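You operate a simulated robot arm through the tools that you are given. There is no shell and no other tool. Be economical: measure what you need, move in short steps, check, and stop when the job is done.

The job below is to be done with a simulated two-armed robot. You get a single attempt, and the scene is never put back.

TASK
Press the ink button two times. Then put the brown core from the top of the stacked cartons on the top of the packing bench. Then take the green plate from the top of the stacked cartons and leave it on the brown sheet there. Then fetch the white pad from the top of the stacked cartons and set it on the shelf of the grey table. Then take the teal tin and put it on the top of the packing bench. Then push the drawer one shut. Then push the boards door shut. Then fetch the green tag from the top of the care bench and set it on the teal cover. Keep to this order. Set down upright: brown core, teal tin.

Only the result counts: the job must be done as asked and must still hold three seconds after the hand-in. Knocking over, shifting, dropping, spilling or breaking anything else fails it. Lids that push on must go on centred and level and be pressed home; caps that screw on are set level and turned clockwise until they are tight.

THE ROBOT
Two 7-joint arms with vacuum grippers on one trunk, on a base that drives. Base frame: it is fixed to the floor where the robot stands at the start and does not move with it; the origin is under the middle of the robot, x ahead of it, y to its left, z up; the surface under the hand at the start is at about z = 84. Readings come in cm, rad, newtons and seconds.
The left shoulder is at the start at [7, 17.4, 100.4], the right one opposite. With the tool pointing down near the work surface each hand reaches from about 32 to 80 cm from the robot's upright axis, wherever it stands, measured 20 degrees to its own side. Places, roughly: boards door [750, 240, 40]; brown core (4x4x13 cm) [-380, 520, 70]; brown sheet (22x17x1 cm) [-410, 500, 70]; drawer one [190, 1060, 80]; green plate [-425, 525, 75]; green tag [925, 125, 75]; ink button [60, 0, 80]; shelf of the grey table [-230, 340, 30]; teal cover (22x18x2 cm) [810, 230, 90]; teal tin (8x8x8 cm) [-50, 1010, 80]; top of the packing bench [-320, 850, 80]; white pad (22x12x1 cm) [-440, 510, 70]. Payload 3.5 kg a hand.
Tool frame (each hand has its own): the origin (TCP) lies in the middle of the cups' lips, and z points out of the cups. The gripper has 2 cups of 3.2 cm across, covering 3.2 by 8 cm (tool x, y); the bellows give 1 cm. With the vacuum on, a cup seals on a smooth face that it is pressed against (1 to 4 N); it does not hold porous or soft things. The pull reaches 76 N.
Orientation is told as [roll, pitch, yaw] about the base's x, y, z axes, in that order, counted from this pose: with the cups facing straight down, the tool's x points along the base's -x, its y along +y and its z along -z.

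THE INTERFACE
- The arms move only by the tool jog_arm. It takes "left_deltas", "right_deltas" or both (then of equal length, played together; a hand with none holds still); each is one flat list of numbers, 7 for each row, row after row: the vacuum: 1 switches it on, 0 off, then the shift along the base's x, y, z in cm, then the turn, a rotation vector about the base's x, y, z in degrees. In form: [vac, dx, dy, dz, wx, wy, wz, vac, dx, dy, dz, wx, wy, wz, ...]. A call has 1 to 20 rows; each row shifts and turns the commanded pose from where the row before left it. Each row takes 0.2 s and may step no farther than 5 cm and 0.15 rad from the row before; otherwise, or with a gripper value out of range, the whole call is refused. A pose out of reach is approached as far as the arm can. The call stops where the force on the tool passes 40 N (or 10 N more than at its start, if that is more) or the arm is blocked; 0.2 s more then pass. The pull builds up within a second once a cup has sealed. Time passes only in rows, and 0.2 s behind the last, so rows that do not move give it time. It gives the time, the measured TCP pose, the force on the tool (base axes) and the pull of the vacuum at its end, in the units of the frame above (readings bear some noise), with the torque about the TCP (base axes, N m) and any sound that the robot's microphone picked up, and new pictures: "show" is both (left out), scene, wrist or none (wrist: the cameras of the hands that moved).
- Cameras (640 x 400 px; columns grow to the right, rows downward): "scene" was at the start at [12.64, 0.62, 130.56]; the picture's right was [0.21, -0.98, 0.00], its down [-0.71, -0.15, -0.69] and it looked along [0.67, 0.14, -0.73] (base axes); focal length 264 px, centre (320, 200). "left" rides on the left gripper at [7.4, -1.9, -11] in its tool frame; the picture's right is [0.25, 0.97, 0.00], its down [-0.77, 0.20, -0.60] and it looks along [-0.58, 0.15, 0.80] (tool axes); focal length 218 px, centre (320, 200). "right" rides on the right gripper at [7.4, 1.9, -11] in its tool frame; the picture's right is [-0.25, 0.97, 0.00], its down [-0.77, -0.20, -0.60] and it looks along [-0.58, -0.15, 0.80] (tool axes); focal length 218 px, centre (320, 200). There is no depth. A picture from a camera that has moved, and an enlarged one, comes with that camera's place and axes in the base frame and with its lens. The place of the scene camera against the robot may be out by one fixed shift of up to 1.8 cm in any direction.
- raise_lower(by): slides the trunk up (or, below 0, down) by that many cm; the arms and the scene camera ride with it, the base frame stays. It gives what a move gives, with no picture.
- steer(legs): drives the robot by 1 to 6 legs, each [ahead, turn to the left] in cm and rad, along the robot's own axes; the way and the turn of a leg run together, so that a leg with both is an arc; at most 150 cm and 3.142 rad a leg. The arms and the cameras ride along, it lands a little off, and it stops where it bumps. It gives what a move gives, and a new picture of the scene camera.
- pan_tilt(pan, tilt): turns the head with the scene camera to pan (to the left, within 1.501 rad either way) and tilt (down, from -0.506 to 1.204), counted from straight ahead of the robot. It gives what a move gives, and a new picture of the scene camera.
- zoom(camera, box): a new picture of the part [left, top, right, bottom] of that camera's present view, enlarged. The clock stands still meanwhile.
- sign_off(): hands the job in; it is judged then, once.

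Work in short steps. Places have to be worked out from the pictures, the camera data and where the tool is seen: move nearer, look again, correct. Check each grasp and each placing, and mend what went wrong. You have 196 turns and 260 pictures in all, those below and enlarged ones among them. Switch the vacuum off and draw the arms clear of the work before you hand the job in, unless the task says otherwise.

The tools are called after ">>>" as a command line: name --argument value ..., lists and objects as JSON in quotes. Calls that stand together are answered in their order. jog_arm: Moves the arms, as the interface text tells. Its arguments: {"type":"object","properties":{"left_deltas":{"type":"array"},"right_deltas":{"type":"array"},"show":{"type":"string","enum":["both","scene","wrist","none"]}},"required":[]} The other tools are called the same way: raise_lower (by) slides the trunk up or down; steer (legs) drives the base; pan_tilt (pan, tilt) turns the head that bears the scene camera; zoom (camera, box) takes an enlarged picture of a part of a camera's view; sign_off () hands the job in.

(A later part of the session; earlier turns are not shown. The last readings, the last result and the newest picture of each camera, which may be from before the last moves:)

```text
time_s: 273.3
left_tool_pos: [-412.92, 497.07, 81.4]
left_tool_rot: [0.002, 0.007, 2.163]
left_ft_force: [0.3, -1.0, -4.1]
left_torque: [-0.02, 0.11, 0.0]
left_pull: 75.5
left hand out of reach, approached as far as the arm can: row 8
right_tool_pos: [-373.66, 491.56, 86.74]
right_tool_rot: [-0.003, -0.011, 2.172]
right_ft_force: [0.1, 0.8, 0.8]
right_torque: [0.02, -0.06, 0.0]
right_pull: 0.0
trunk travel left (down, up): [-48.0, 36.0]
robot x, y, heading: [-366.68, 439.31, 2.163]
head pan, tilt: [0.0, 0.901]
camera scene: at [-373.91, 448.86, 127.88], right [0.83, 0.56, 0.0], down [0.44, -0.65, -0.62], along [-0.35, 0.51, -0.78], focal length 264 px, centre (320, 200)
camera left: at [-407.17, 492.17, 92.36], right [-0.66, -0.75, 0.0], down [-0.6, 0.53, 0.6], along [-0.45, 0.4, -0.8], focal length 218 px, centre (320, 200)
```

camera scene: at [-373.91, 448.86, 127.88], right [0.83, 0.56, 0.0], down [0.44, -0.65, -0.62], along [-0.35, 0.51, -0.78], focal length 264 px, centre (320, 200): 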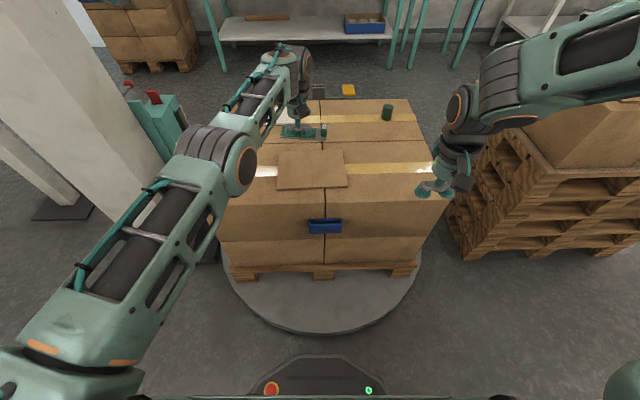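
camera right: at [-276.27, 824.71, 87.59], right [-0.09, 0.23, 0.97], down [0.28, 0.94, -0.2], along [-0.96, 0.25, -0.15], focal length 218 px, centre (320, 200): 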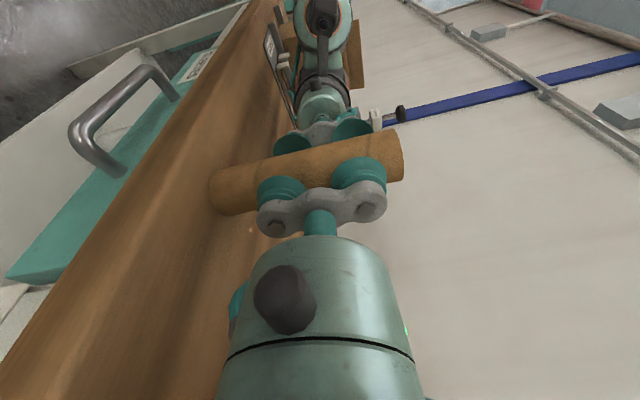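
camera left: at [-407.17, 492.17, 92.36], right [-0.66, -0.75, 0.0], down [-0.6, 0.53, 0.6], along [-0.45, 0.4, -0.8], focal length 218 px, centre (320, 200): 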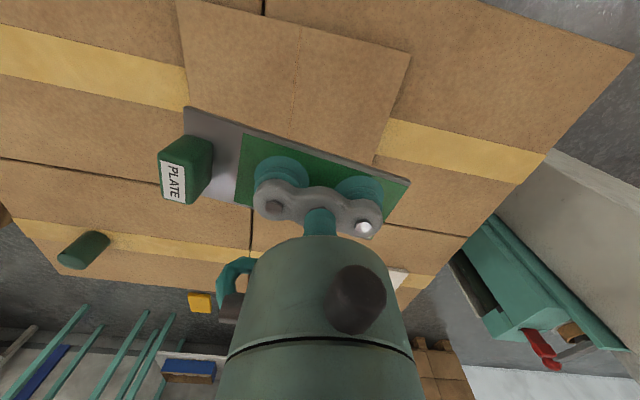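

The plate hangs over the sheet's middle within ~2 cm. I lower it toward the sheet, slowly at the end.

>>> jog_arm --left_deltas '[1, 0, -1, -3, 0, 0, 0, 1, 0, 0, -3, 0, 0, 0, 1, 0, 0, -3, 0, 0, 0, 1, 0, 0, -2, 0, 0, 0, 1, 0, 0, -1.5, 0, 0, 0, 1, 0, 0, 0, 0, 0, 0]' --show "both"

```text
time_s: 274.7
left_tool_pos: [-412.87, 496.1, 69.1]
left_tool_rot: [0.005, 0.001, 2.163]
left_ft_force: [0.3, -0.1, -2.6]
left_torque: [-0.07, 0.08, 0.02]
left_pull: 75.0
right_tool_pos: [-373.63, 491.53, 86.74]
right_tool_rot: [-0.001, -0.011, 2.168]
right_ft_force: [0.9, -0.1, 0.1]
right_torque: [-0.05, 0.0, 0.01]
right_pull: 0.1
trunk travel left (down, up): [-48.0, 36.0]
robot x, y, heading: [-366.37, 439.63, 2.165]
head pan, tilt: [0.0, 0.901]
camera scene: at [-373.76, 448.74, 127.88], right [0.83, 0.56, 0.0], down [0.44, -0.65, -0.62], along [-0.35, 0.52, -0.78], focal length 264 px, centre (320, 200)
camera left: at [-407.1, 491.12, 80.11], right [-0.66, -0.75, 0.0], down [-0.6, 0.53, 0.6], along [-0.45, 0.4, -0.8], focal length 218 px, centre (320, 200)
```

scene: 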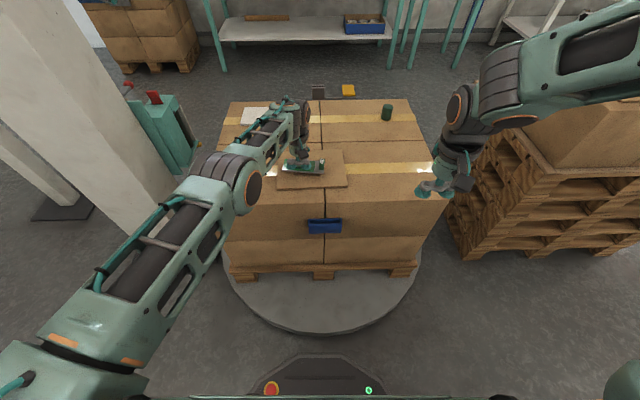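
left: 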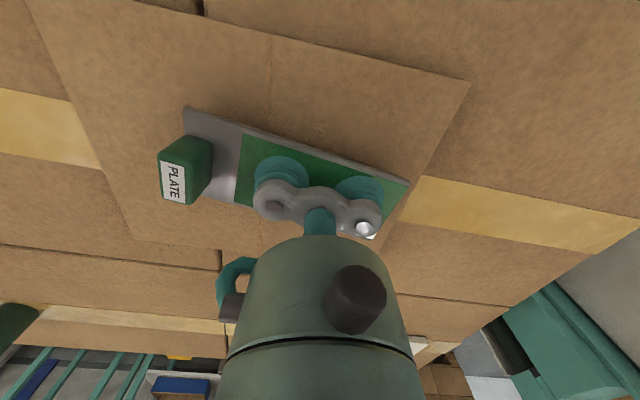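

The plate is within the sheet but close to its left end; I shift it 2.3 cm to the right and lower to contact.

>>> jog_arm --left_deltas '[1, 1, 0.6, 0, 0, 0, 0, 1, 1, 0.5, 0, 0, 0, 0, 1, 0, 0, -0.6, 0, 0, 0, 1, 0, 0, -0.5, 0, 0, 0, 1, 0, 0, -0.4, 0, 0, 0, 1, 0, 0, 0, 0, 0, 0]' --show "wrist"

```text
time_s: 276.1
left_tool_pos: [-410.53, 496.79, 67.69]
left_tool_rot: [0.004, 0.001, 2.162]
left_ft_force: [0.0, -0.4, -2.9]
left_torque: [-0.05, 0.1, 0.01]
left_pull: 75.8
left hand out of reach, approached as far as the arm can: row 2
right_tool_pos: [-373.52, 491.52, 86.67]
right_tool_rot: [-0.002, -0.011, 2.171]
right_ft_force: [-0.3, 0.0, 0.0]
right_torque: [0.02, -0.02, -0.01]
right_pull: 0.1
trunk travel left (down, up): [-48.0, 36.0]
robot x, y, heading: [-366.5, 439.16, 2.167]
head pan, tilt: [0.0, 0.901]
camera left: at [-404.88, 491.81, 78.68], right [-0.66, -0.75, 0.0], down [-0.6, 0.53, 0.6], along [-0.45, 0.4, -0.8], focal length 218 px, centre (320, 200)
```

left: 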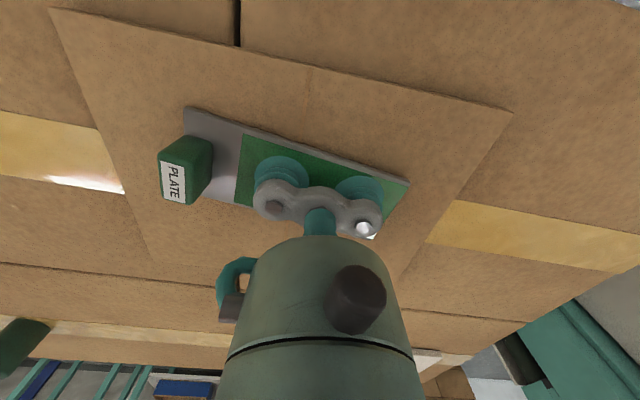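

Well centred on the sheet. I lower further in small steps until the load lifts off the arm.

>>> jog_arm --left_deltas '[1, 0, 0, -0.3, 0, 0, 0, 1, 0, 0, -0.3, 0, 0, 0, 1, 0, 0, -0.2, 0, 0, 0, 1, 0, 0, 0, 0, 0, 0]' --show "none"

```text
time_s: 277.1
left_tool_pos: [-410.51, 496.76, 67.26]
left_tool_rot: [0.003, -0.005, 2.162]
left_ft_force: [-5.2, 5.5, 21.3]
left_torque: [0.1, -0.44, 0.13]
left_pull: 75.2
right_tool_pos: [-373.4, 491.38, 86.74]
right_tool_rot: [-0.001, -0.012, 2.17]
right_ft_force: [-0.8, 0.4, 0.8]
right_torque: [-0.03, -0.01, -0.03]
right_pull: 0.1
trunk travel left (down, up): [-48.0, 36.0]
robot x, y, heading: [-366.59, 439.45, 2.16]
head pan, tilt: [0.0, 0.901]
```

Contact at z≈67.3 (21 N). I ease up, switch the vacuum off, wait and lift away.

>>> jog_arm --left_deltas '[1, 0, 0, 0.3, 0, 0, 0, 0, 0, 0, 0, 0, 0, 0, 0, 0, 0, 0, 0, 0, 0, 0, 0, 0, 0, 0, 0, 0, 0, 0, 0, 0.3, 0, 0, 0, 0, 0, 0, 0.5, 0, 0, 0, 0, 0, 0, 1.5, 0, 0, 0, 0, 0, 0, 3, 0, 0, 0, 0, 0, 0, 3, 0, 0, 0]' --show "both"

```text
time_s: 279.1
left_tool_pos: [-410.35, 496.78, 75.54]
left_tool_rot: [0.003, 0.001, 2.162]
left_ft_force: [-0.3, -0.1, 1.0]
left_torque: [0.0, 0.01, 0.02]
left_pull: 0.0
right_tool_pos: [-373.67, 491.57, 86.79]
right_tool_rot: [-0.001, -0.011, 2.169]
right_ft_force: [-0.3, -0.7, 0.7]
right_torque: [0.02, -0.03, 0.01]
right_pull: 0.0
trunk travel left (down, up): [-48.0, 36.0]
robot x, y, heading: [-366.71, 439.39, 2.163]
head pan, tilt: [0.0, 0.901]
camera scene: at [-373.74, 448.7, 127.88], right [0.83, 0.56, 0.0], down [0.44, -0.65, -0.62], along [-0.35, 0.52, -0.78], focal length 264 px, centre (320, 200)
camera left: at [-404.76, 491.78, 86.56], right [-0.66, -0.75, 0.0], down [-0.6, 0.53, 0.6], along [-0.45, 0.4, -0.8], focal length 218 px, centre (320, 200)
```

scene: 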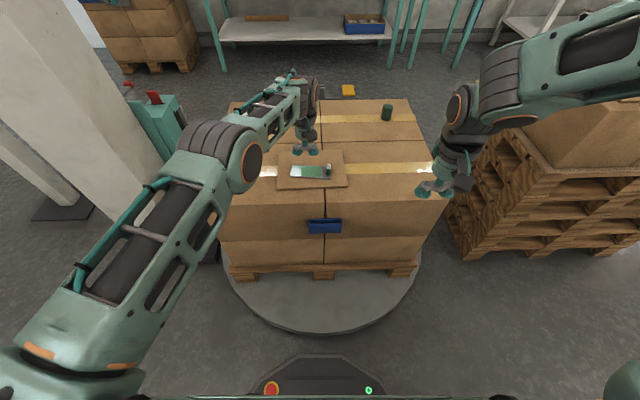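
left: 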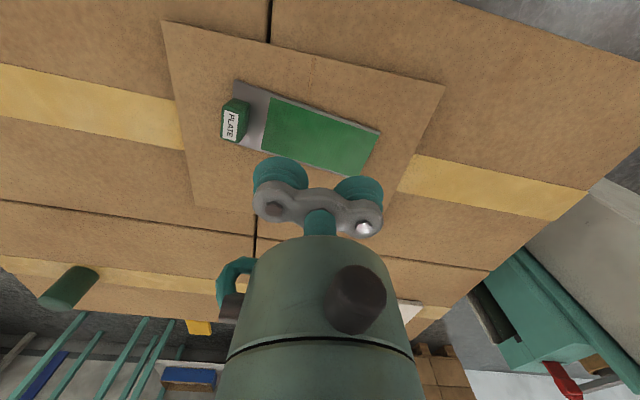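

The plate lies well on the sheet. I retract the left arm and drive round to the back again for the pad.

>>> jog_arm --left_deltas '[0, 0, 0, 4, 0, 0, 0, 0, 0, 0, 4, 0, 0, 0, 0, 1.7, -4.3, 1.5, 0, 0, 0, 0, 1.7, -4.3, 1.5, 0, 0, 0, 0, 1.7, -4.3, 1.5, 0, 0, 0, 0, 1.7, -4.3, 1.5, 0, 0, 0, 0, 1.7, -4.3, 1.5, 0, 0, 0, 0, 1.7, -4.3, 1.5, 0, 0, 0, 0, 1.7, -4.3, 1.5, 0, 0, 0, 0, 1.7, -4.3, 1.5, 0, 0, 0, 0, 1.7, -4.3, 0, 0, 0, 0]' --right_deltas '[0, 0, 0, 4, 0, 0, 0, 0, 0, 0, 4, 0, 0, 0, 0, 0, 0, 1.5, 0, 0, 0, 0, 0, 0, 1.5, 0, 0, 0, 0, 0, 0, 1.5, 0, 0, 0, 0, 0, 0, 1.5, 0, 0, 0, 0, 0, 0, 0, 0, 0, 0, 0, 0, 0, 0, 0, 0, 0, 0, 0, 0, 0, 0, 0, 0, 0, 0, 0, 0, 0, 0, 0, 0, 0, 0, 0, 0, 0, 0]' --show "none"

>>> steer --legs '[[-13, 0], [0, -1.46], [101, 0], [100, 0], [0, 1.19]]'

>>> steer --legs '[[80, 0], [72, 0], [0, 1.484], [75, 0], [75, 0], [0, 0.875]]'

```text
time_s: 281.5
left_tool_pos: [-395.19, 457.86, 95.67]
left_tool_rot: [0.004, -0.001, 2.162]
left_ft_force: [0.7, -0.4, 0.8]
left_torque: [-0.02, -0.01, 0.0]
left_pull: 0.1
right_tool_pos: [-373.65, 491.44, 100.78]
right_tool_rot: [-0.002, -0.012, 2.169]
right_ft_force: [-0.4, 0.2, 0.2]
right_torque: [0.0, 0.0, 0.02]
right_pull: 0.0
trunk travel left (down, up): [-48.0, 36.0]
robot x, y, heading: [-366.82, 439.36, 2.165]
head pan, tilt: [0.0, 0.901]
```

```text
time_s: 298.9
left_tool_pos: [-229.4, 584.82, 95.59]
left_tool_rot: [0.003, 0.001, 1.892]
left_ft_force: [0.4, 0.0, -0.7]
left_torque: [-0.01, 0.03, 0.03]
left_pull: 0.1
right_tool_pos: [-199.75, 611.32, 100.8]
right_tool_rot: [-0.001, -0.009, 1.9]
right_ft_force: [0.0, 1.1, 1.3]
right_torque: [0.02, 0.01, 0.03]
right_pull: 0.0
trunk travel left (down, up): [-48.0, 36.0]
robot x, y, heading: [-206.66, 559.2, 1.895]
head pan, tilt: [0.0, 0.901]
camera scene: at [-211.01, 570.01, 127.88], right [0.95, 0.32, 0.0], down [0.25, -0.74, -0.62], along [-0.2, 0.59, -0.78], focal length 264 px, centre (320, 200)
```

scene: 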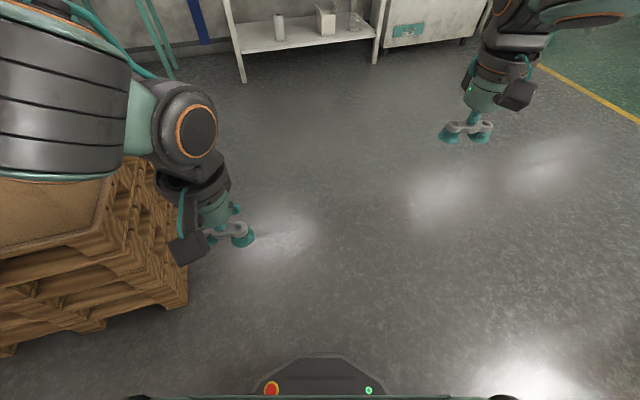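

```text
time_s: 319.9
left_tool_pos: [-402.72, 635.4, 95.46]
left_tool_rot: [0.004, 0.001, -2.039]
left_ft_force: [0.2, 0.1, 0.7]
left_torque: [-0.01, -0.01, 0.05]
left_pull: 0.0
right_tool_pos: [-442.3, 637.83, 100.68]
right_tool_rot: [-0.001, -0.01, -2.029]
right_ft_force: [0.8, 0.2, 0.4]
right_torque: [0.04, -0.02, 0.01]
right_pull: 0.0
trunk travel left (down, up): [-48.0, 36.0]
robot x, y, heading: [-400.36, 669.72, -2.036]
head pan, tilt: [0.0, 0.901]
camera scene: at [-406.19, 657.36, 127.88], right [-0.89, 0.45, 0.0], down [0.35, 0.7, -0.62], along [-0.28, -0.55, -0.78], focal length 264 px, centre (320, 200)
```

scene: 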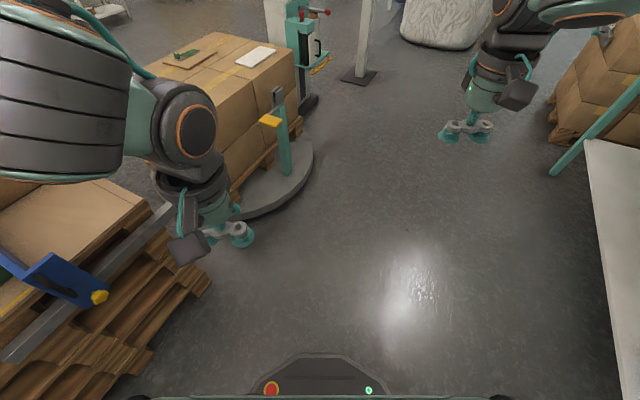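

I go to about (-456, 585), behind-left of the stack, and face the pad with it slightly to the left.

>>> steer --legs '[[0, -0.12], [100, 0], [0, 0.535]]'

>>> zoom --camera "left" --box '[0, 0, 640, 400]'

```text
time_s: 327.3
left_tool_pos: [-444.46, 553.35, 95.52]
left_tool_rot: [0.003, 0.003, -1.618]
left_ft_force: [0.5, -0.3, 0.3]
left_torque: [0.01, -0.01, 0.0]
left_pull: 0.0
right_tool_pos: [-481.66, 539.24, 100.77]
right_tool_rot: [-0.002, -0.011, -1.608]
right_ft_force: [0.1, 0.5, -1.0]
right_torque: [0.01, 0.01, 0.0]
right_pull: 0.0
trunk travel left (down, up): [-48.0, 36.0]
robot x, y, heading: [-456.33, 585.09, -1.611]
head pan, tilt: [0.0, 0.901]
camera scene: at [-456.95, 571.8, 127.88], right [-1.0, 0.05, 0.0], down [0.04, 0.78, -0.62], along [-0.03, -0.62, -0.78], focal length 264 px, centre (320, 200)
```

scene: 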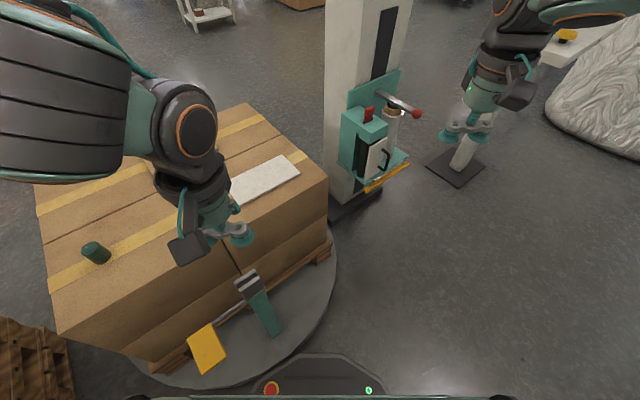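

```text
1.00 times, centred on (320, 200) of left (not enlarged: the box is as wide or as high as the picture)
camera zoom: at [-446.01, 560.65, 106.56], right [0.98, 0.21, 0.0], down [0.16, -0.78, 0.6], along [0.13, -0.59, -0.8], focal length 218 px, centre (320, 200)
```

zoom: 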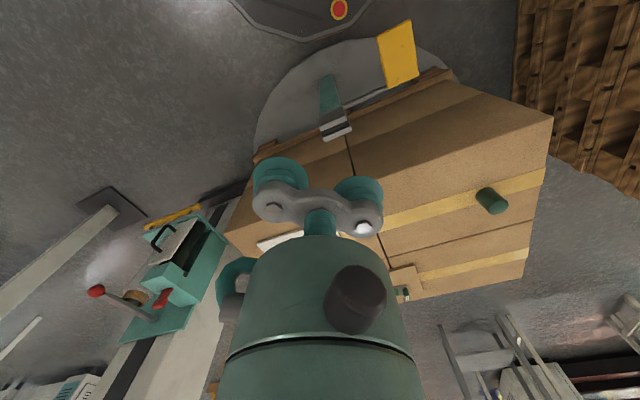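

The pad centre computes to about (-441, 513), long axis along (0.84, 0.55). I bring the left hand above it and align.

>>> jog_arm --left_deltas '[0, 0.3, -4.5, -1.7, 0, 0, 0, 0, 0.3, -4.5, -1.7, 0, 0, 0, 0, 0.3, -4.5, -1.7, 0, 0, 7.2, 0, 0.3, -4.5, -1.7, 0, 0, 7.2, 0, 0.3, -4.5, -1.7, 0, 0, 7.2, 0, 0.3, -4.5, -1.7, 0, 0, 7.2, 0, 0.3, -4.5, -1.7, 0, 0, 7.2, 0, 0.3, -4.5, -1.7, 0, 0, 0, 0, 0.3, -4.4, -1.7, 0, 0, 0]' --show "both"

```text
time_s: 329.3
left_tool_pos: [-441.73, 512.72, 80.24]
left_tool_rot: [0.005, 0.002, -0.987]
left_ft_force: [-0.2, 0.2, 0.0]
left_torque: [0.03, 0.0, 0.03]
left_pull: 0.1
right_tool_pos: [-481.54, 539.09, 100.62]
right_tool_rot: [-0.002, -0.008, -1.608]
right_ft_force: [-0.2, 0.7, 0.2]
right_torque: [0.02, -0.02, 0.04]
right_pull: 0.2
trunk travel left (down, up): [-48.0, 36.0]
robot x, y, heading: [-456.24, 585.71, -1.623]
head pan, tilt: [0.0, 0.901]
camera scene: at [-456.97, 571.58, 127.86], right [-1.0, 0.05, 0.0], down [0.04, 0.78, -0.62], along [-0.03, -0.62, -0.78], focal length 264 px, centre (320, 200)
camera left: at [-447.38, 517.69, 91.16], right [0.67, 0.74, 0.01], down [0.59, -0.54, 0.6], along [0.45, -0.4, -0.8], focal length 218 px, centre (320, 200)
```

scene: 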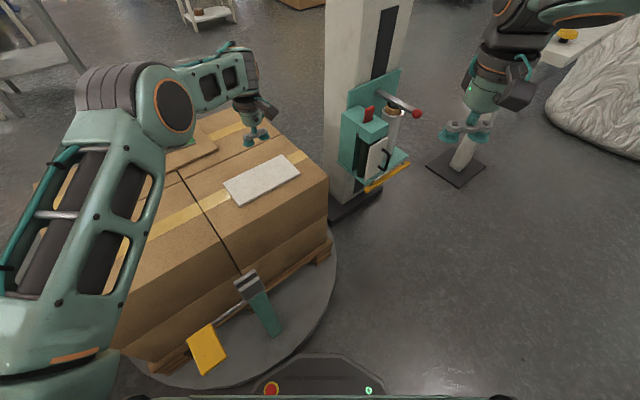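
left: 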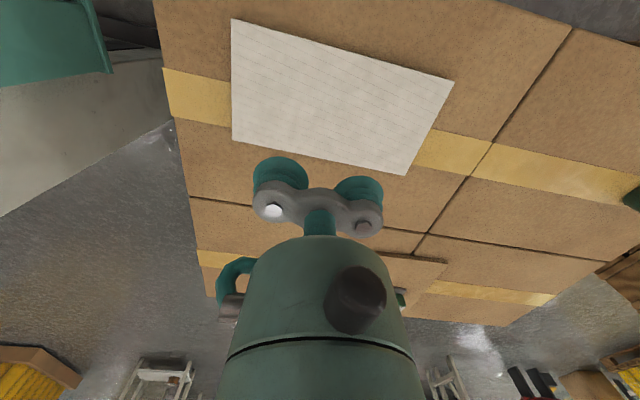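

The lined pad's centre is (-441.2, 514.5). I centre over it and descend to light contact with the vacuum on.

>>> jog_arm --left_deltas '[0, 0.5, 1.8, -3.5, 0, 0, 2, 0, 0, 0, -4, 0, 0, 0, 0, 0, 0, -4, 0, 0, 0, 1, 0, 0, -1, 0, 0, 0, 1, 0, 0, -0.5, 0, 0, 0, 1, 0, 0, -0.3, 0, 0, 0, 1, 0, 0, 0, 0, 0, 0]' --show "none"

```text
time_s: 330.9
left_tool_pos: [-441.17, 514.64, 66.97]
left_tool_rot: [0.003, 0.001, -0.956]
left_ft_force: [-0.1, -0.5, 0.5]
left_torque: [-0.02, -0.02, 0.01]
left_pull: 75.3
right_tool_pos: [-481.51, 539.23, 100.79]
right_tool_rot: [-0.001, -0.011, -1.609]
right_ft_force: [0.1, -0.2, 0.6]
right_torque: [-0.03, 0.0, -0.02]
right_pull: 0.0
trunk travel left (down, up): [-48.0, 36.0]
robot x, y, heading: [-456.28, 585.53, -1.612]
head pan, tilt: [0.0, 0.901]
```

It sealed (75 N). I lift it 14 cm.

>>> jog_arm --left_deltas '[1, 0, 0, 0.5, 0, 0, 0, 1, 0, 0, 1.5, 0, 0, 0, 1, 0, 0, 4, 0, 0, 0, 1, 0, 0, 4, 0, 0, 0, 1, 0, 0, 4, 0, 0, 0, 1, 0, 0, 4, 0, 0, 0, 1, 0, 0, 4, 0, 0, 0]' --show "both"

```text
time_s: 332.5
left_tool_pos: [-441.17, 514.73, 89.01]
left_tool_rot: [0.004, 0.002, -0.953]
left_ft_force: [-0.4, 0.0, 0.2]
left_torque: [-0.05, 0.0, 0.01]
left_pull: 75.4
right_tool_pos: [-481.61, 539.31, 100.86]
right_tool_rot: [0.001, -0.013, -1.609]
right_ft_force: [0.6, -0.7, 0.4]
right_torque: [-0.02, 0.0, 0.02]
right_pull: 0.0
trunk travel left (down, up): [-48.0, 36.0]
robot x, y, heading: [-456.18, 585.5, -1.613]
head pan, tilt: [0.0, 0.901]
camera scene: at [-457.03, 571.91, 127.89], right [-1.0, 0.05, 0.0], down [0.04, 0.78, -0.62], along [-0.03, -0.62, -0.78], focal length 264 px, centre (320, 200)
camera left: at [-447.08, 519.59, 100.0], right [0.64, 0.77, 0.0], down [0.61, -0.51, 0.6], along [0.46, -0.39, -0.8], focal length 218 px, centre (320, 200)
```

scene: 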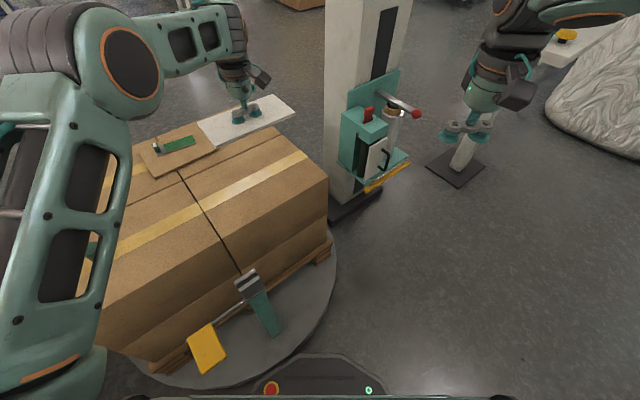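
left: 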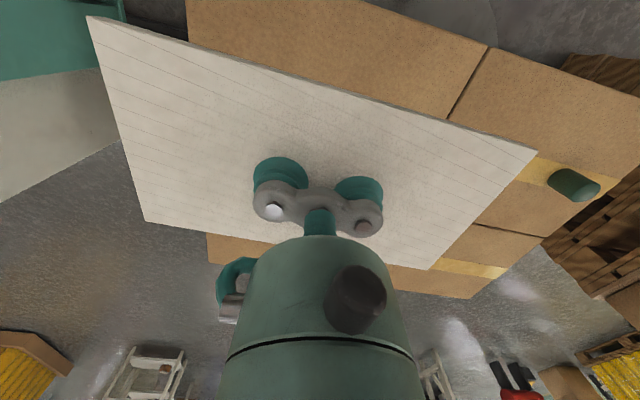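

The pad holds. I tuck it in and drive the known route back toward the grey table.

>>> jog_arm --left_deltas '[1, 0, 0, 3, 0, 0, 0, 1, 0, 3.3, 1, 0, 0, -5, 1, 0, 3.3, 1, 0, 0, -5, 1, 0, 3.3, 1, 0, 0, -5, 1, 0, 3.3, 1, 0, 0, -5, 1, 0, 3.3, 1, 0, 0, -5, 1, 0, 3.3, 1, 0, 0, -5, 1, 0, 3.3, 0, 0, 0, -5, 1, 0, 3.3, 0, 0, 0, 0, 1, 0, 3, 0, 0, 0, 0]' --show "none"

>>> steer --legs '[[-50, 0], [0, 2.0], [104, 0], [103, 0], [0, -1.6]]'

>>> steer --legs '[[82, 0], [80, 0], [0, -1.016], [100, 0], [90, 0]]'

```text
time_s: 334.7
left_tool_pos: [-440.94, 544.07, 98.05]
left_tool_rot: [0.002, 0.0, -1.566]
left_ft_force: [0.9, -0.3, -0.2]
left_torque: [0.0, 0.01, 0.02]
left_pull: 75.3
right_tool_pos: [-481.59, 539.15, 100.83]
right_tool_rot: [-0.002, -0.012, -1.609]
right_ft_force: [0.7, -0.6, 0.5]
right_torque: [0.0, 0.04, -0.01]
right_pull: 0.1
trunk travel left (down, up): [-48.0, 36.0]
robot x, y, heading: [-456.01, 585.52, -1.615]
head pan, tilt: [0.0, 0.901]
```

```text
time_s: 356.2
left_tool_pos: [-232.99, 682.58, 97.89]
left_tool_rot: [0.003, 0.002, -1.164]
left_ft_force: [-0.2, 1.4, 0.1]
left_torque: [-0.04, -0.01, 0.0]
left_pull: 75.4
right_tool_pos: [-268.47, 662.47, 100.72]
right_tool_rot: [-0.002, -0.011, -1.208]
right_ft_force: [0.2, 0.0, -0.6]
right_torque: [0.04, 0.01, 0.0]
right_pull: 0.1
trunk travel left (down, up): [-48.0, 36.0]
robot x, y, heading: [-263.09, 714.95, -1.212]
head pan, tilt: [0.0, 0.901]
camera scene: at [-258.87, 702.04, 127.88], right [-0.94, -0.35, 0.0], down [-0.27, 0.73, -0.62], along [0.22, -0.58, -0.78], focal length 264 px, centre (320, 200)
```

scene: 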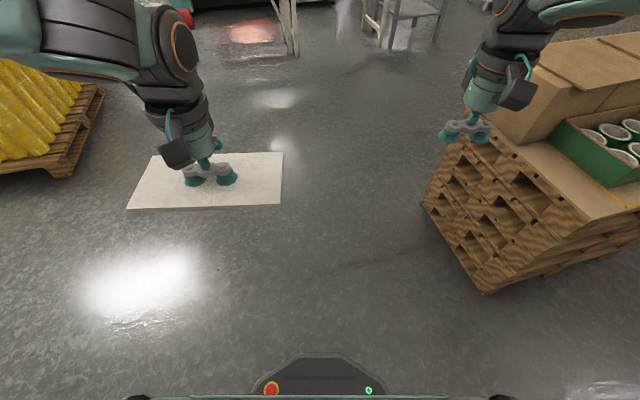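

```text
time_s: 376.1
left_tool_pos: [-335.05, 371.07, 97.95]
left_tool_rot: [0.005, 0.001, -2.193]
left_ft_force: [-0.8, 0.4, 0.3]
left_torque: [-0.01, -0.02, 0.0]
left_pull: 75.5
right_tool_pos: [-370.63, 390.99, 100.74]
right_tool_rot: [-0.004, -0.009, -2.234]
right_ft_force: [0.1, 0.7, -0.3]
right_torque: [-0.03, 0.01, -0.04]
right_pull: 0.0
trunk travel left (down, up): [-48.0, 36.0]
robot x, y, heading: [-323.1, 413.23, -2.245]
head pan, tilt: [0.0, 0.901]
camera scene: at [-331.0, 402.68, 127.88], right [-0.78, 0.62, 0.0], down [0.49, 0.61, -0.62], along [-0.39, -0.49, -0.78], focal length 264 px, centre (320, 200)
```

scene: 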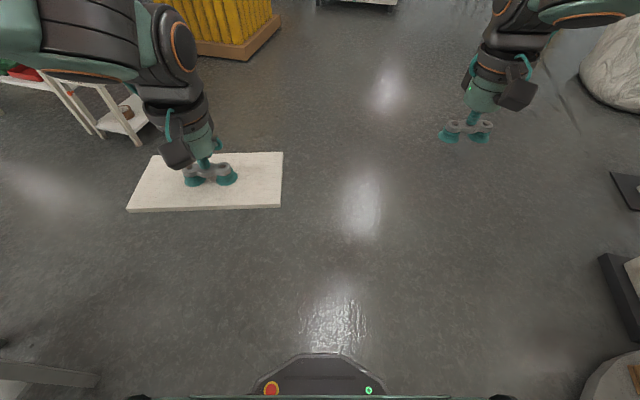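

I turn to face the grey table.

>>> steer --legs '[[0, 1.55]]'

>>> pan_tilt --pan 0 --tilt 0.6

```text
time_s: 380.3
left_tool_pos: [-280.94, 400.27, 97.95]
left_tool_rot: [0.003, 0.002, -0.648]
left_ft_force: [0.0, 0.7, -0.7]
left_torque: [-0.03, -0.06, 0.0]
left_pull: 76.1
right_tool_pos: [-301.83, 365.42, 100.81]
right_tool_rot: [-0.002, -0.012, -0.693]
right_ft_force: [-1.1, 0.3, 0.3]
right_torque: [0.01, 0.02, 0.0]
right_pull: 0.1
trunk travel left (down, up): [-48.0, 36.0]
robot x, y, heading: [-323.25, 413.39, -0.698]
head pan, tilt: [0.0, 0.901]
camera scene: at [-313.55, 404.43, 127.88], right [-0.64, -0.76, 0.0], down [-0.6, 0.51, -0.62], along [0.47, -0.4, -0.78], focal length 264 px, centre (320, 200)
```

scene: 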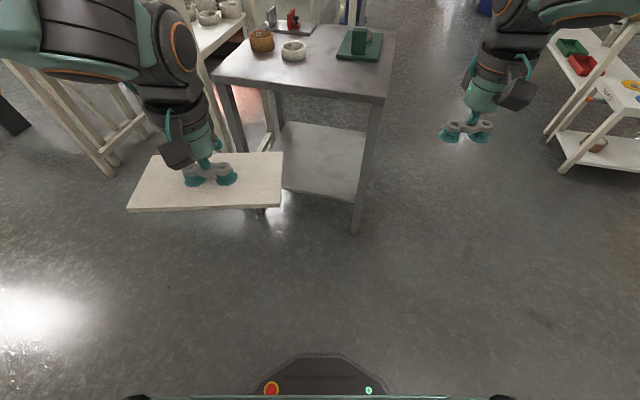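

```text
time_s: 381.1
left_tool_pos: [-280.91, 400.18, 97.87]
left_tool_rot: [0.004, 0.003, -0.648]
left_ft_force: [-0.7, -0.6, -0.2]
left_torque: [0.0, 0.01, 0.01]
left_pull: 75.8
right_tool_pos: [-301.77, 365.18, 100.8]
right_tool_rot: [0.0, -0.012, -0.693]
right_ft_force: [-0.1, 0.4, 0.0]
right_torque: [0.0, 0.03, 0.02]
right_pull: 0.0
trunk travel left (down, up): [-48.0, 36.0]
robot x, y, heading: [-323.12, 413.38, -0.697]
head pan, tilt: [0.0, 0.6]
camera scene: at [-312.59, 403.58, 130.36], right [-0.64, -0.76, 0.0], down [-0.43, 0.36, -0.82], along [0.63, -0.53, -0.57], focal length 264 px, centre (320, 200)
```

scene: 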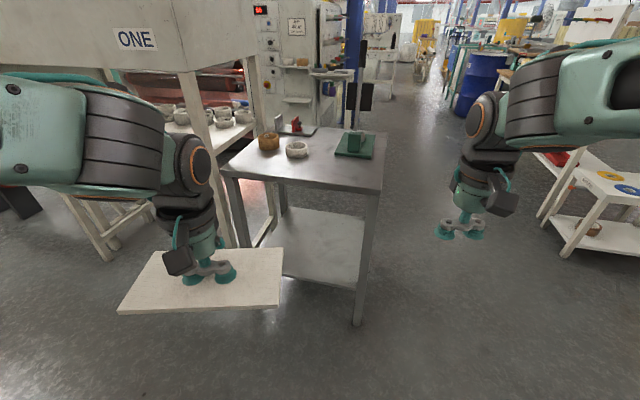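

The grey table's near edge runs (-266, 336)–(-212, 372), top z≈79, shelf z≈33 and empty. I go to about (-281, 395), squared to that edge, to reach in with a nearly straight arm.

>>> steer --legs '[[0, 0.296], [45, 0], [0, -0.585]]'

>>> raise_lower --by -40

>>> pan_tilt --pan 0.1 --tilt 0.6

```text
time_s: 386.4
left_tool_pos: [-245.76, 370.86, 98.0]
left_tool_rot: [0.002, 0.001, -0.946]
left_ft_force: [0.1, 0.4, -1.1]
left_torque: [-0.03, 0.04, 0.02]
left_pull: 75.0
right_tool_pos: [-275.73, 343.58, 100.73]
right_tool_rot: [0.0, -0.013, -0.991]
right_ft_force: [-1.1, 0.2, 0.0]
right_torque: [0.0, 0.02, -0.02]
right_pull: 0.0
trunk travel left (down, up): [-48.0, 36.0]
robot x, y, heading: [-281.6, 395.8, -1.001]
head pan, tilt: [0.0, 0.6]
camera scene: at [-274.54, 383.18, 130.36], right [-0.84, -0.54, 0.0], down [-0.31, 0.47, -0.83], along [0.45, -0.69, -0.56], focal length 264 px, centre (320, 200)
```

scene: 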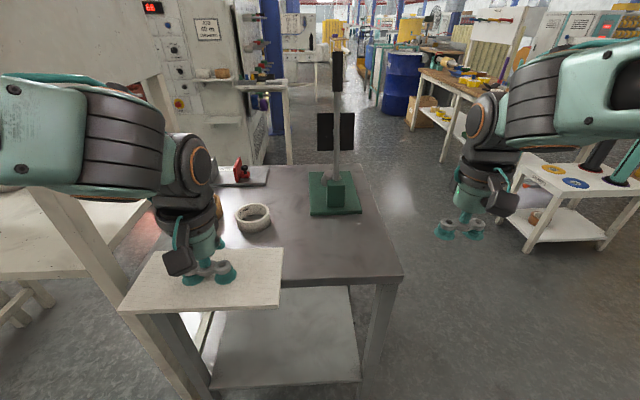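

```text
time_s: 390.2
left_tool_pos: [-245.67, 370.81, 57.91]
left_tool_rot: [0.003, 0.002, -0.944]
left_ft_force: [0.0, -0.1, 0.0]
left_torque: [0.02, -0.02, 0.0]
left_pull: 75.7
right_tool_pos: [-275.66, 343.54, 60.64]
right_tool_rot: [-0.002, -0.012, -0.99]
right_ft_force: [0.0, -1.3, -0.3]
right_torque: [-0.01, -0.01, 0.01]
right_pull: 0.0
trunk travel left (down, up): [-8.0, 76.0]
robot x, y, heading: [-281.65, 395.67, -0.998]
head pan, tilt: [0.0, 0.6]
```

```text
time_s: 390.9
left_tool_pos: [-245.63, 370.91, 57.95]
left_tool_rot: [0.005, 0.001, -0.945]
left_ft_force: [-0.3, 0.5, 0.0]
left_torque: [-0.01, 0.01, 0.01]
left_pull: 75.5
right_tool_pos: [-275.69, 343.6, 60.77]
right_tool_rot: [-0.002, -0.014, -0.991]
right_ft_force: [0.3, -0.3, 0.5]
right_torque: [0.01, 0.0, 0.0]
right_pull: 0.0
trunk travel left (down, up): [-8.0, 76.0]
robot x, y, heading: [-281.71, 395.78, -1.004]
head pan, tilt: [0.099, 0.6]
camera scene: at [-273.8, 383.71, 90.36], right [-0.78, -0.62, 0.0], down [-0.35, 0.44, -0.83], along [0.51, -0.65, -0.56], focal length 264 px, centre (320, 200)
```

scene: 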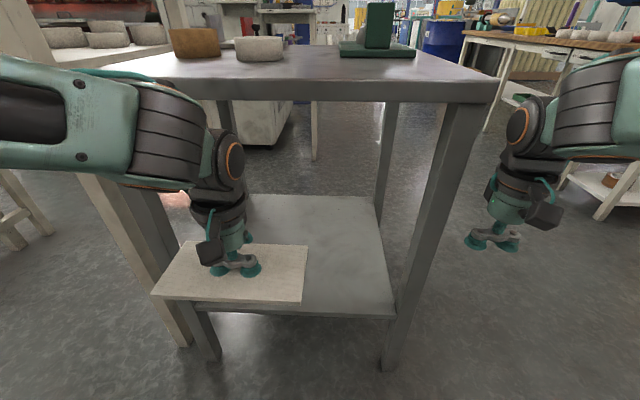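

The shelf quad is about (-227, 373)–(-265, 344) near edge, 50 cm deep, centre (-232, 338). I lower the trunk 6 cm and the left hand to z≈39, just outside the edge, before sliding in.

>>> raise_lower --by -6

>>> jog_arm --left_deltas '[1, 0, 0, -3.3, 0, 0, 0, 1, 0, 0, -3.3, 0, 0, 0, 1, 0, 0, -3.3, 0, 0, 0, 1, 0, 0, -3, 0, 0, 0]' --show "both"

```text
time_s: 391.9
left_tool_pos: [-245.57, 370.91, 51.89]
left_tool_rot: [0.005, 0.002, -0.946]
left_ft_force: [0.1, 0.0, -0.1]
left_torque: [0.0, -0.01, -0.01]
left_pull: 75.3
right_tool_pos: [-275.8, 343.59, 54.75]
right_tool_rot: [-0.002, -0.012, -0.991]
right_ft_force: [0.4, -0.4, -0.2]
right_torque: [-0.03, 0.0, 0.0]
right_pull: 0.0
trunk travel left (down, up): [-2.0, 82.0]
robot x, y, heading: [-281.74, 395.94, -1.001]
head pan, tilt: [0.099, 0.6]
```

```text
time_s: 392.9
left_tool_pos: [-245.68, 370.85, 38.95]
left_tool_rot: [0.003, 0.001, -0.946]
left_ft_force: [-0.2, -1.1, -1.2]
left_torque: [0.01, 0.01, 0.03]
left_pull: 75.7
right_tool_pos: [-275.72, 343.55, 54.7]
right_tool_rot: [-0.002, -0.012, -0.992]
right_ft_force: [0.9, -0.1, -0.5]
right_torque: [0.04, -0.04, -0.03]
right_pull: 0.1
trunk travel left (down, up): [-2.0, 82.0]
robot x, y, heading: [-281.7, 395.72, -1.0]
head pan, tilt: [0.099, 0.6]
camera scene: at [-273.8, 383.71, 84.37], right [-0.78, -0.62, 0.0], down [-0.35, 0.44, -0.83], along [0.51, -0.65, -0.56], focal length 264 px, centre (320, 200)
camera left: at [-251.61, 375.63, 49.95], right [0.64, 0.77, 0.0], down [0.61, -0.51, 0.6], along [0.47, -0.38, -0.8], focal length 218 px, centre (320, 200)
```

scene: 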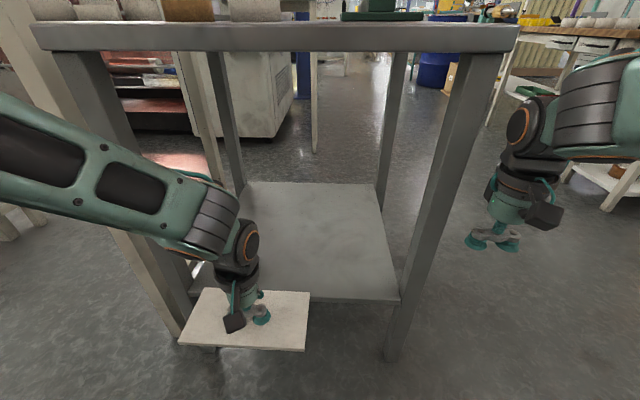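
left: 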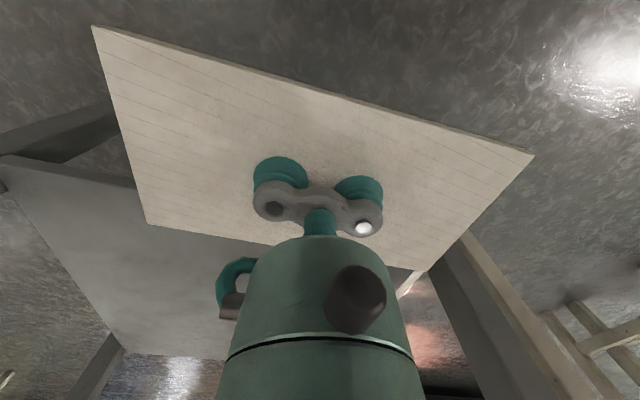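

Room to slide in between the legs. I move the pad inward over the shelf, slightly to the right, in seven steps.

>>> jog_arm --left_deltas '[1, -1.5, -2.5, 0, 0, 0, 0, 1, 0.5, -3.8, 0, 0, 0, 0, 1, 1, -3.8, 0, 0, 0, 0, 1, 1.4, -3.8, 0, 0, 0, 0, 1, 1.4, -3.8, 0, 0, 0, 0, 1, 1.4, -3.8, 0, 0, 0, 0, 1, 1.4, -3.8, 0, 0, 0, 0]' --show "both"

```text
time_s: 394.5
left_tool_pos: [-240.06, 345.57, 39.03]
left_tool_rot: [0.002, 0.002, -0.949]
left_ft_force: [-0.6, 1.0, -0.3]
left_torque: [0.03, 0.01, 0.02]
left_pull: 75.4
right_tool_pos: [-275.66, 343.53, 54.73]
right_tool_rot: [-0.002, -0.011, -0.991]
right_ft_force: [0.4, 0.5, 0.6]
right_torque: [-0.02, 0.01, 0.03]
right_pull: 0.1
trunk travel left (down, up): [-2.0, 82.0]
robot x, y, heading: [-282.03, 396.15, -0.996]
head pan, tilt: [0.099, 0.6]
camera scene: at [-273.8, 383.71, 84.36], right [-0.78, -0.62, 0.0], down [-0.35, 0.44, -0.83], along [0.51, -0.65, -0.56], focal length 264 px, centre (320, 200)
camera left: at [-245.9, 350.35, 50.08], right [0.64, 0.77, 0.0], down [0.61, -0.51, 0.6], along [0.47, -0.38, -0.8], focal length 218 px, centre (320, 200)
```

scene: 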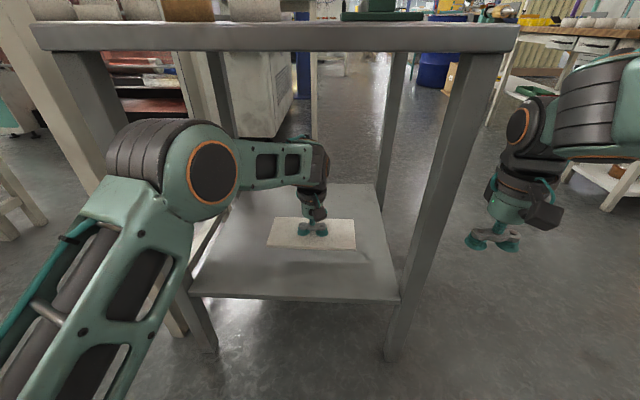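
left: 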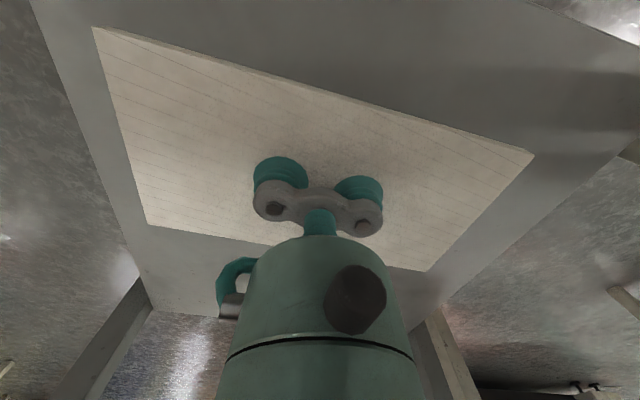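

The pad is over the shelf with margins all round. I lower it to contact.

>>> jog_arm --left_deltas '[1, 0, 0, -1.5, 0, 0, 0, 1, 0, 0, -1.5, 0, 0, 0, 1, 0, 0, -0.5, 0, 0, 0, 1, 0, 0, 0, 0, 0, 0]' --show "none"

```text
time_s: 395.5
left_tool_pos: [-239.87, 345.58, 35.46]
left_tool_rot: [0.003, 0.002, -0.947]
left_ft_force: [1.3, 0.2, -1.2]
left_torque: [-0.01, 0.01, -0.02]
left_pull: 76.0
right_tool_pos: [-275.74, 343.57, 54.79]
right_tool_rot: [-0.004, -0.012, -0.991]
right_ft_force: [-0.9, -0.4, -0.5]
right_torque: [0.04, 0.01, 0.03]
right_pull: 0.1
trunk travel left (down, up): [-2.0, 82.0]
robot x, y, heading: [-281.84, 395.79, -0.995]
head pan, tilt: [0.099, 0.6]
```

>>> jog_arm --left_deltas '[1, 0, 0, -0.4, 0, 0, 0, 1, 0, 0, -0.4, 0, 0, 0, 1, 0, 0, -0.3, 0, 0, 0, 1, 0, 0, 0, 0, 0, 0]' --show "wrist"

```text
time_s: 396.5
left_tool_pos: [-239.89, 345.57, 34.42]
left_tool_rot: [0.003, 0.003, -0.946]
left_ft_force: [-0.1, 0.0, -0.6]
left_torque: [-0.01, 0.02, -0.04]
left_pull: 75.8
right_tool_pos: [-275.64, 343.45, 54.7]
right_tool_rot: [-0.003, -0.013, -0.992]
right_ft_force: [0.0, 0.0, 0.1]
right_torque: [-0.02, -0.02, 0.01]
right_pull: 0.1
trunk travel left (down, up): [-2.0, 82.0]
robot x, y, heading: [-281.49, 395.68, -0.992]
head pan, tilt: [0.099, 0.6]
camera left: at [-245.92, 350.35, 45.39], right [0.64, 0.77, 0.0], down [0.61, -0.51, 0.6], along [0.47, -0.38, -0.8], focal length 218 px, centre (320, 200)
```

left: 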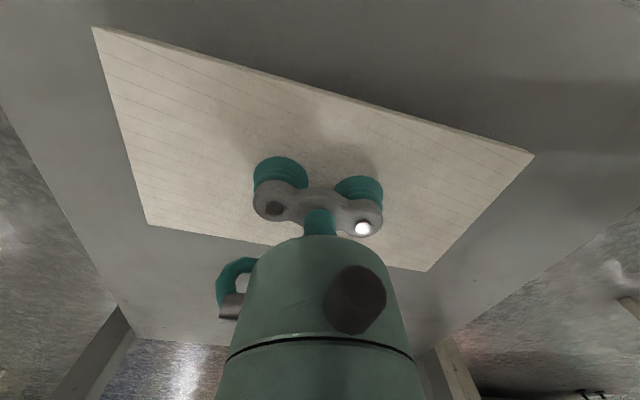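

Still free; I continue down in 0.4 cm steps.

>>> jog_arm --left_deltas '[1, 0, 0, -0.4, 0, 0, 0, 1, 0, 0, -0.4, 0, 0, 0, 1, 0, 0, -0.4, 0, 0, 0, 1, 0, 0, 0, 0, 0, 0]' --show "none"

```text
time_s: 397.5
left_tool_pos: [-239.82, 345.61, 33.2]
left_tool_rot: [0.003, 0.002, -0.946]
left_ft_force: [-0.1, -0.8, -0.8]
left_torque: [0.01, -0.04, 0.0]
left_pull: 75.6
right_tool_pos: [-275.59, 343.52, 54.78]
right_tool_rot: [-0.001, -0.013, -0.991]
right_ft_force: [0.6, -0.1, 1.1]
right_torque: [0.04, -0.01, 0.01]
right_pull: 0.1
trunk travel left (down, up): [-2.0, 82.0]
robot x, y, heading: [-281.42, 395.65, -0.994]
head pan, tilt: [0.099, 0.6]
```

>>> jog_arm --left_deltas '[1, 0, 0, -0.4, 0, 0, 0, 1, 0, 0, -0.4, 0, 0, 0, 1, 0, 0, -0.4, 0, 0, 0, 1, 0, 0, 0, 0, 0, 0]' --show "wrist"

```text
time_s: 398.5
left_tool_pos: [-239.99, 345.57, 31.89]
left_tool_rot: [0.004, 0.002, -0.946]
left_ft_force: [-1.2, -0.2, 0.1]
left_torque: [-0.02, 0.01, -0.01]
left_pull: 75.2
right_tool_pos: [-275.75, 343.52, 54.62]
right_tool_rot: [0.0, -0.013, -0.993]
right_ft_force: [0.0, 0.0, 0.4]
right_torque: [0.03, -0.04, 0.04]
right_pull: 0.1
trunk travel left (down, up): [-2.0, 82.0]
robot x, y, heading: [-281.82, 396.06, -0.996]
head pan, tilt: [0.099, 0.6]
camera left: at [-245.94, 350.39, 43.0], right [0.64, 0.77, 0.0], down [0.61, -0.51, 0.6], along [0.47, -0.38, -0.8], focal length 218 px, centre (320, 200)
```

left: 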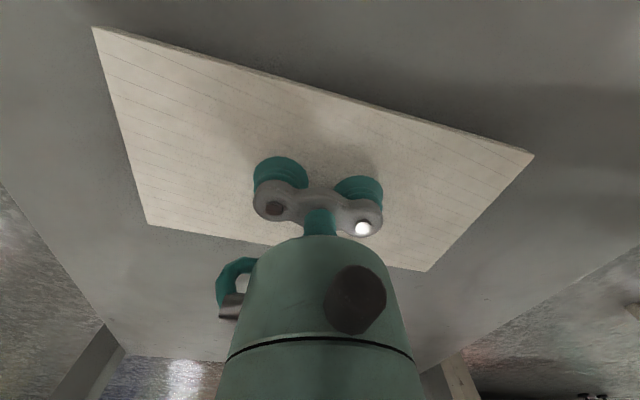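

The shelf is a bit lower than thought; I go on with 0.5 cm steps.

>>> jog_arm --left_deltas '[1, 0, 0, -0.5, 0, 0, 0, 1, 0, 0, -0.5, 0, 0, 0, 1, 0, 0, -0.3, 0, 0, 0, 1, 0, 0, 0, 0, 0, 0]' --show "none"

```text
time_s: 399.5
left_tool_pos: [-239.96, 345.52, 30.96]
left_tool_rot: [0.003, -0.003, -0.946]
left_ft_force: [1.5, -0.1, 15.9]
left_torque: [-0.1, 0.36, -0.07]
left_pull: 75.8
right_tool_pos: [-275.75, 343.57, 54.88]
right_tool_rot: [0.0, -0.016, -0.991]
right_ft_force: [0.3, -0.1, 1.2]
right_torque: [0.01, 0.02, -0.01]
right_pull: 0.2
trunk travel left (down, up): [-2.0, 82.0]
robot x, y, heading: [-281.77, 395.69, -0.996]
head pan, tilt: [0.099, 0.6]
```

Contact at z≈31. I ease up slightly, release the vacuum, and lift off.

>>> jog_arm --left_deltas '[1, 0, 0, 0.25, 0, 0, 0, 0, 0, 0, 0, 0, 0, 0, 0, 0, 0, 0, 0, 0, 0, 0, 0, 0, 0, 0, 0, 0, 0, 0, 0, 0.3, 0, 0, 0, 0, 0, 0, 0.7, 0, 0, 0, 0, 0, 0, 2, 0, 0, 0, 0, 0, 0, 4, 0, 0, 0]' --show "both"

```text
time_s: 401.3
left_tool_pos: [-239.95, 345.51, 37.94]
left_tool_rot: [0.003, 0.002, -0.944]
left_ft_force: [-0.4, -1.0, -0.5]
left_torque: [0.04, 0.02, 0.01]
left_pull: 0.1
right_tool_pos: [-275.61, 343.51, 54.7]
right_tool_rot: [-0.002, -0.011, -0.993]
right_ft_force: [0.1, -0.5, 0.0]
right_torque: [-0.01, 0.0, -0.02]
right_pull: 0.0
trunk travel left (down, up): [-2.0, 82.0]
robot x, y, heading: [-281.87, 395.75, -1.001]
head pan, tilt: [0.099, 0.6]
camera scene: at [-273.78, 383.7, 84.35], right [-0.78, -0.62, 0.0], down [-0.35, 0.44, -0.82], along [0.51, -0.65, -0.57], focal length 264 px, centre (320, 200)
camera left: at [-245.89, 350.33, 48.97], right [0.64, 0.77, 0.0], down [0.61, -0.51, 0.6], along [0.47, -0.38, -0.8], focal length 218 px, centre (320, 200)
```

scene: 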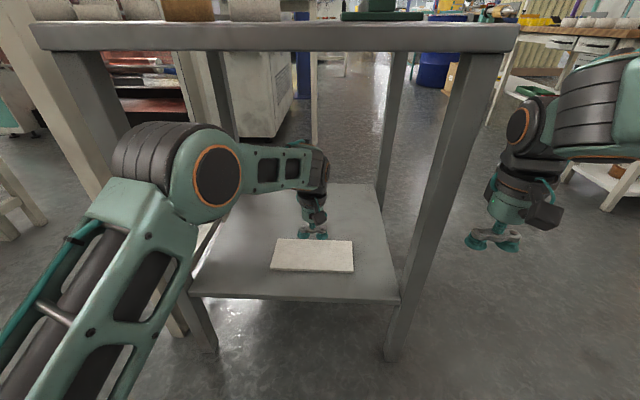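
left: 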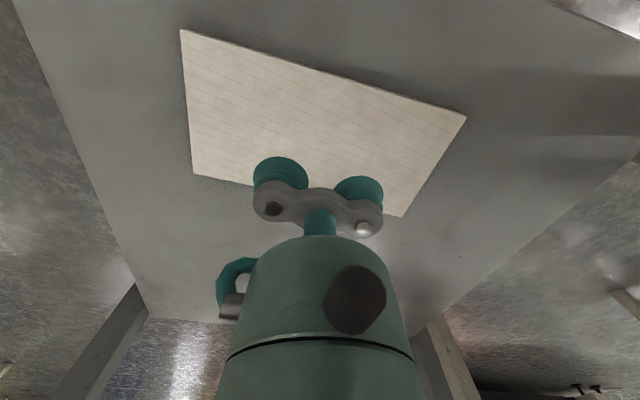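

The pad lies on the shelf. I withdraw the arm the way it came, then back off and raise the trunk.

>>> jog_arm --left_deltas '[0, -1.4, 3.8, 0, 0, 0, 0, 0, -1.4, 3.8, 0, 0, 0, 0, 0, -1.4, 3.8, 0, 0, 0, 0, 0, -1.4, 3.8, 0, 0, 0, 0, 0, -1, 3.8, 0, 0, 0, 0, 0, -0.5, 3.8, 0, 0, 0, 0, 0, -1, 2, 0, 0, 0, 0]' --show "none"

>>> steer --legs '[[-35, 0]]'

>>> raise_lower --by 50

```text
time_s: 402.9
left_tool_pos: [-248.16, 370.43, 37.87]
left_tool_rot: [0.004, 0.002, -0.946]
left_ft_force: [-0.4, -0.8, 0.7]
left_torque: [-0.03, 0.0, -0.03]
left_pull: 0.1
right_tool_pos: [-275.74, 343.49, 54.75]
right_tool_rot: [-0.002, -0.01, -0.99]
right_ft_force: [-0.4, 0.4, -0.3]
right_torque: [0.01, -0.01, 0.01]
right_pull: 0.1
trunk travel left (down, up): [-2.0, 82.0]
robot x, y, heading: [-281.91, 395.45, -1.001]
head pan, tilt: [0.099, 0.6]
```

```text
time_s: 405.2
left_tool_pos: [-266.96, 399.74, 37.9]
left_tool_rot: [0.003, 0.002, -0.947]
left_ft_force: [0.7, 0.0, 0.0]
left_torque: [0.02, -0.01, -0.01]
left_pull: 0.0
right_tool_pos: [-294.59, 372.88, 54.77]
right_tool_rot: [-0.003, -0.01, -0.992]
right_ft_force: [-0.3, -0.2, 0.6]
right_torque: [0.01, -0.03, 0.0]
right_pull: 0.0
trunk travel left (down, up): [-2.0, 82.0]
robot x, y, heading: [-300.84, 425.22, -0.995]
head pan, tilt: [0.099, 0.6]
camera scene: at [-292.71, 413.03, 84.36], right [-0.78, -0.62, 0.0], down [-0.35, 0.44, -0.82], along [0.51, -0.65, -0.57], focal length 264 px, centre (320, 200)
```

scene: 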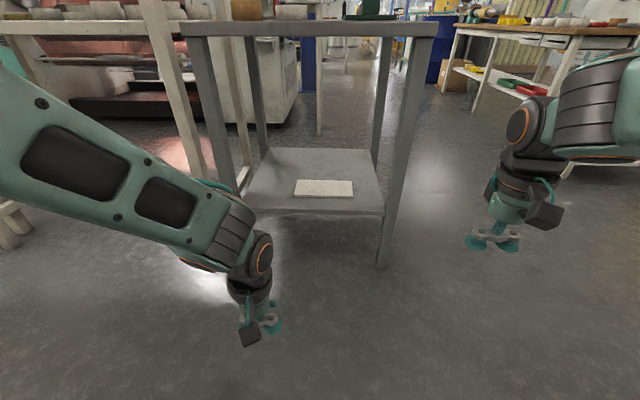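

```text
refused: 50 is not a number from -40 to 40
```

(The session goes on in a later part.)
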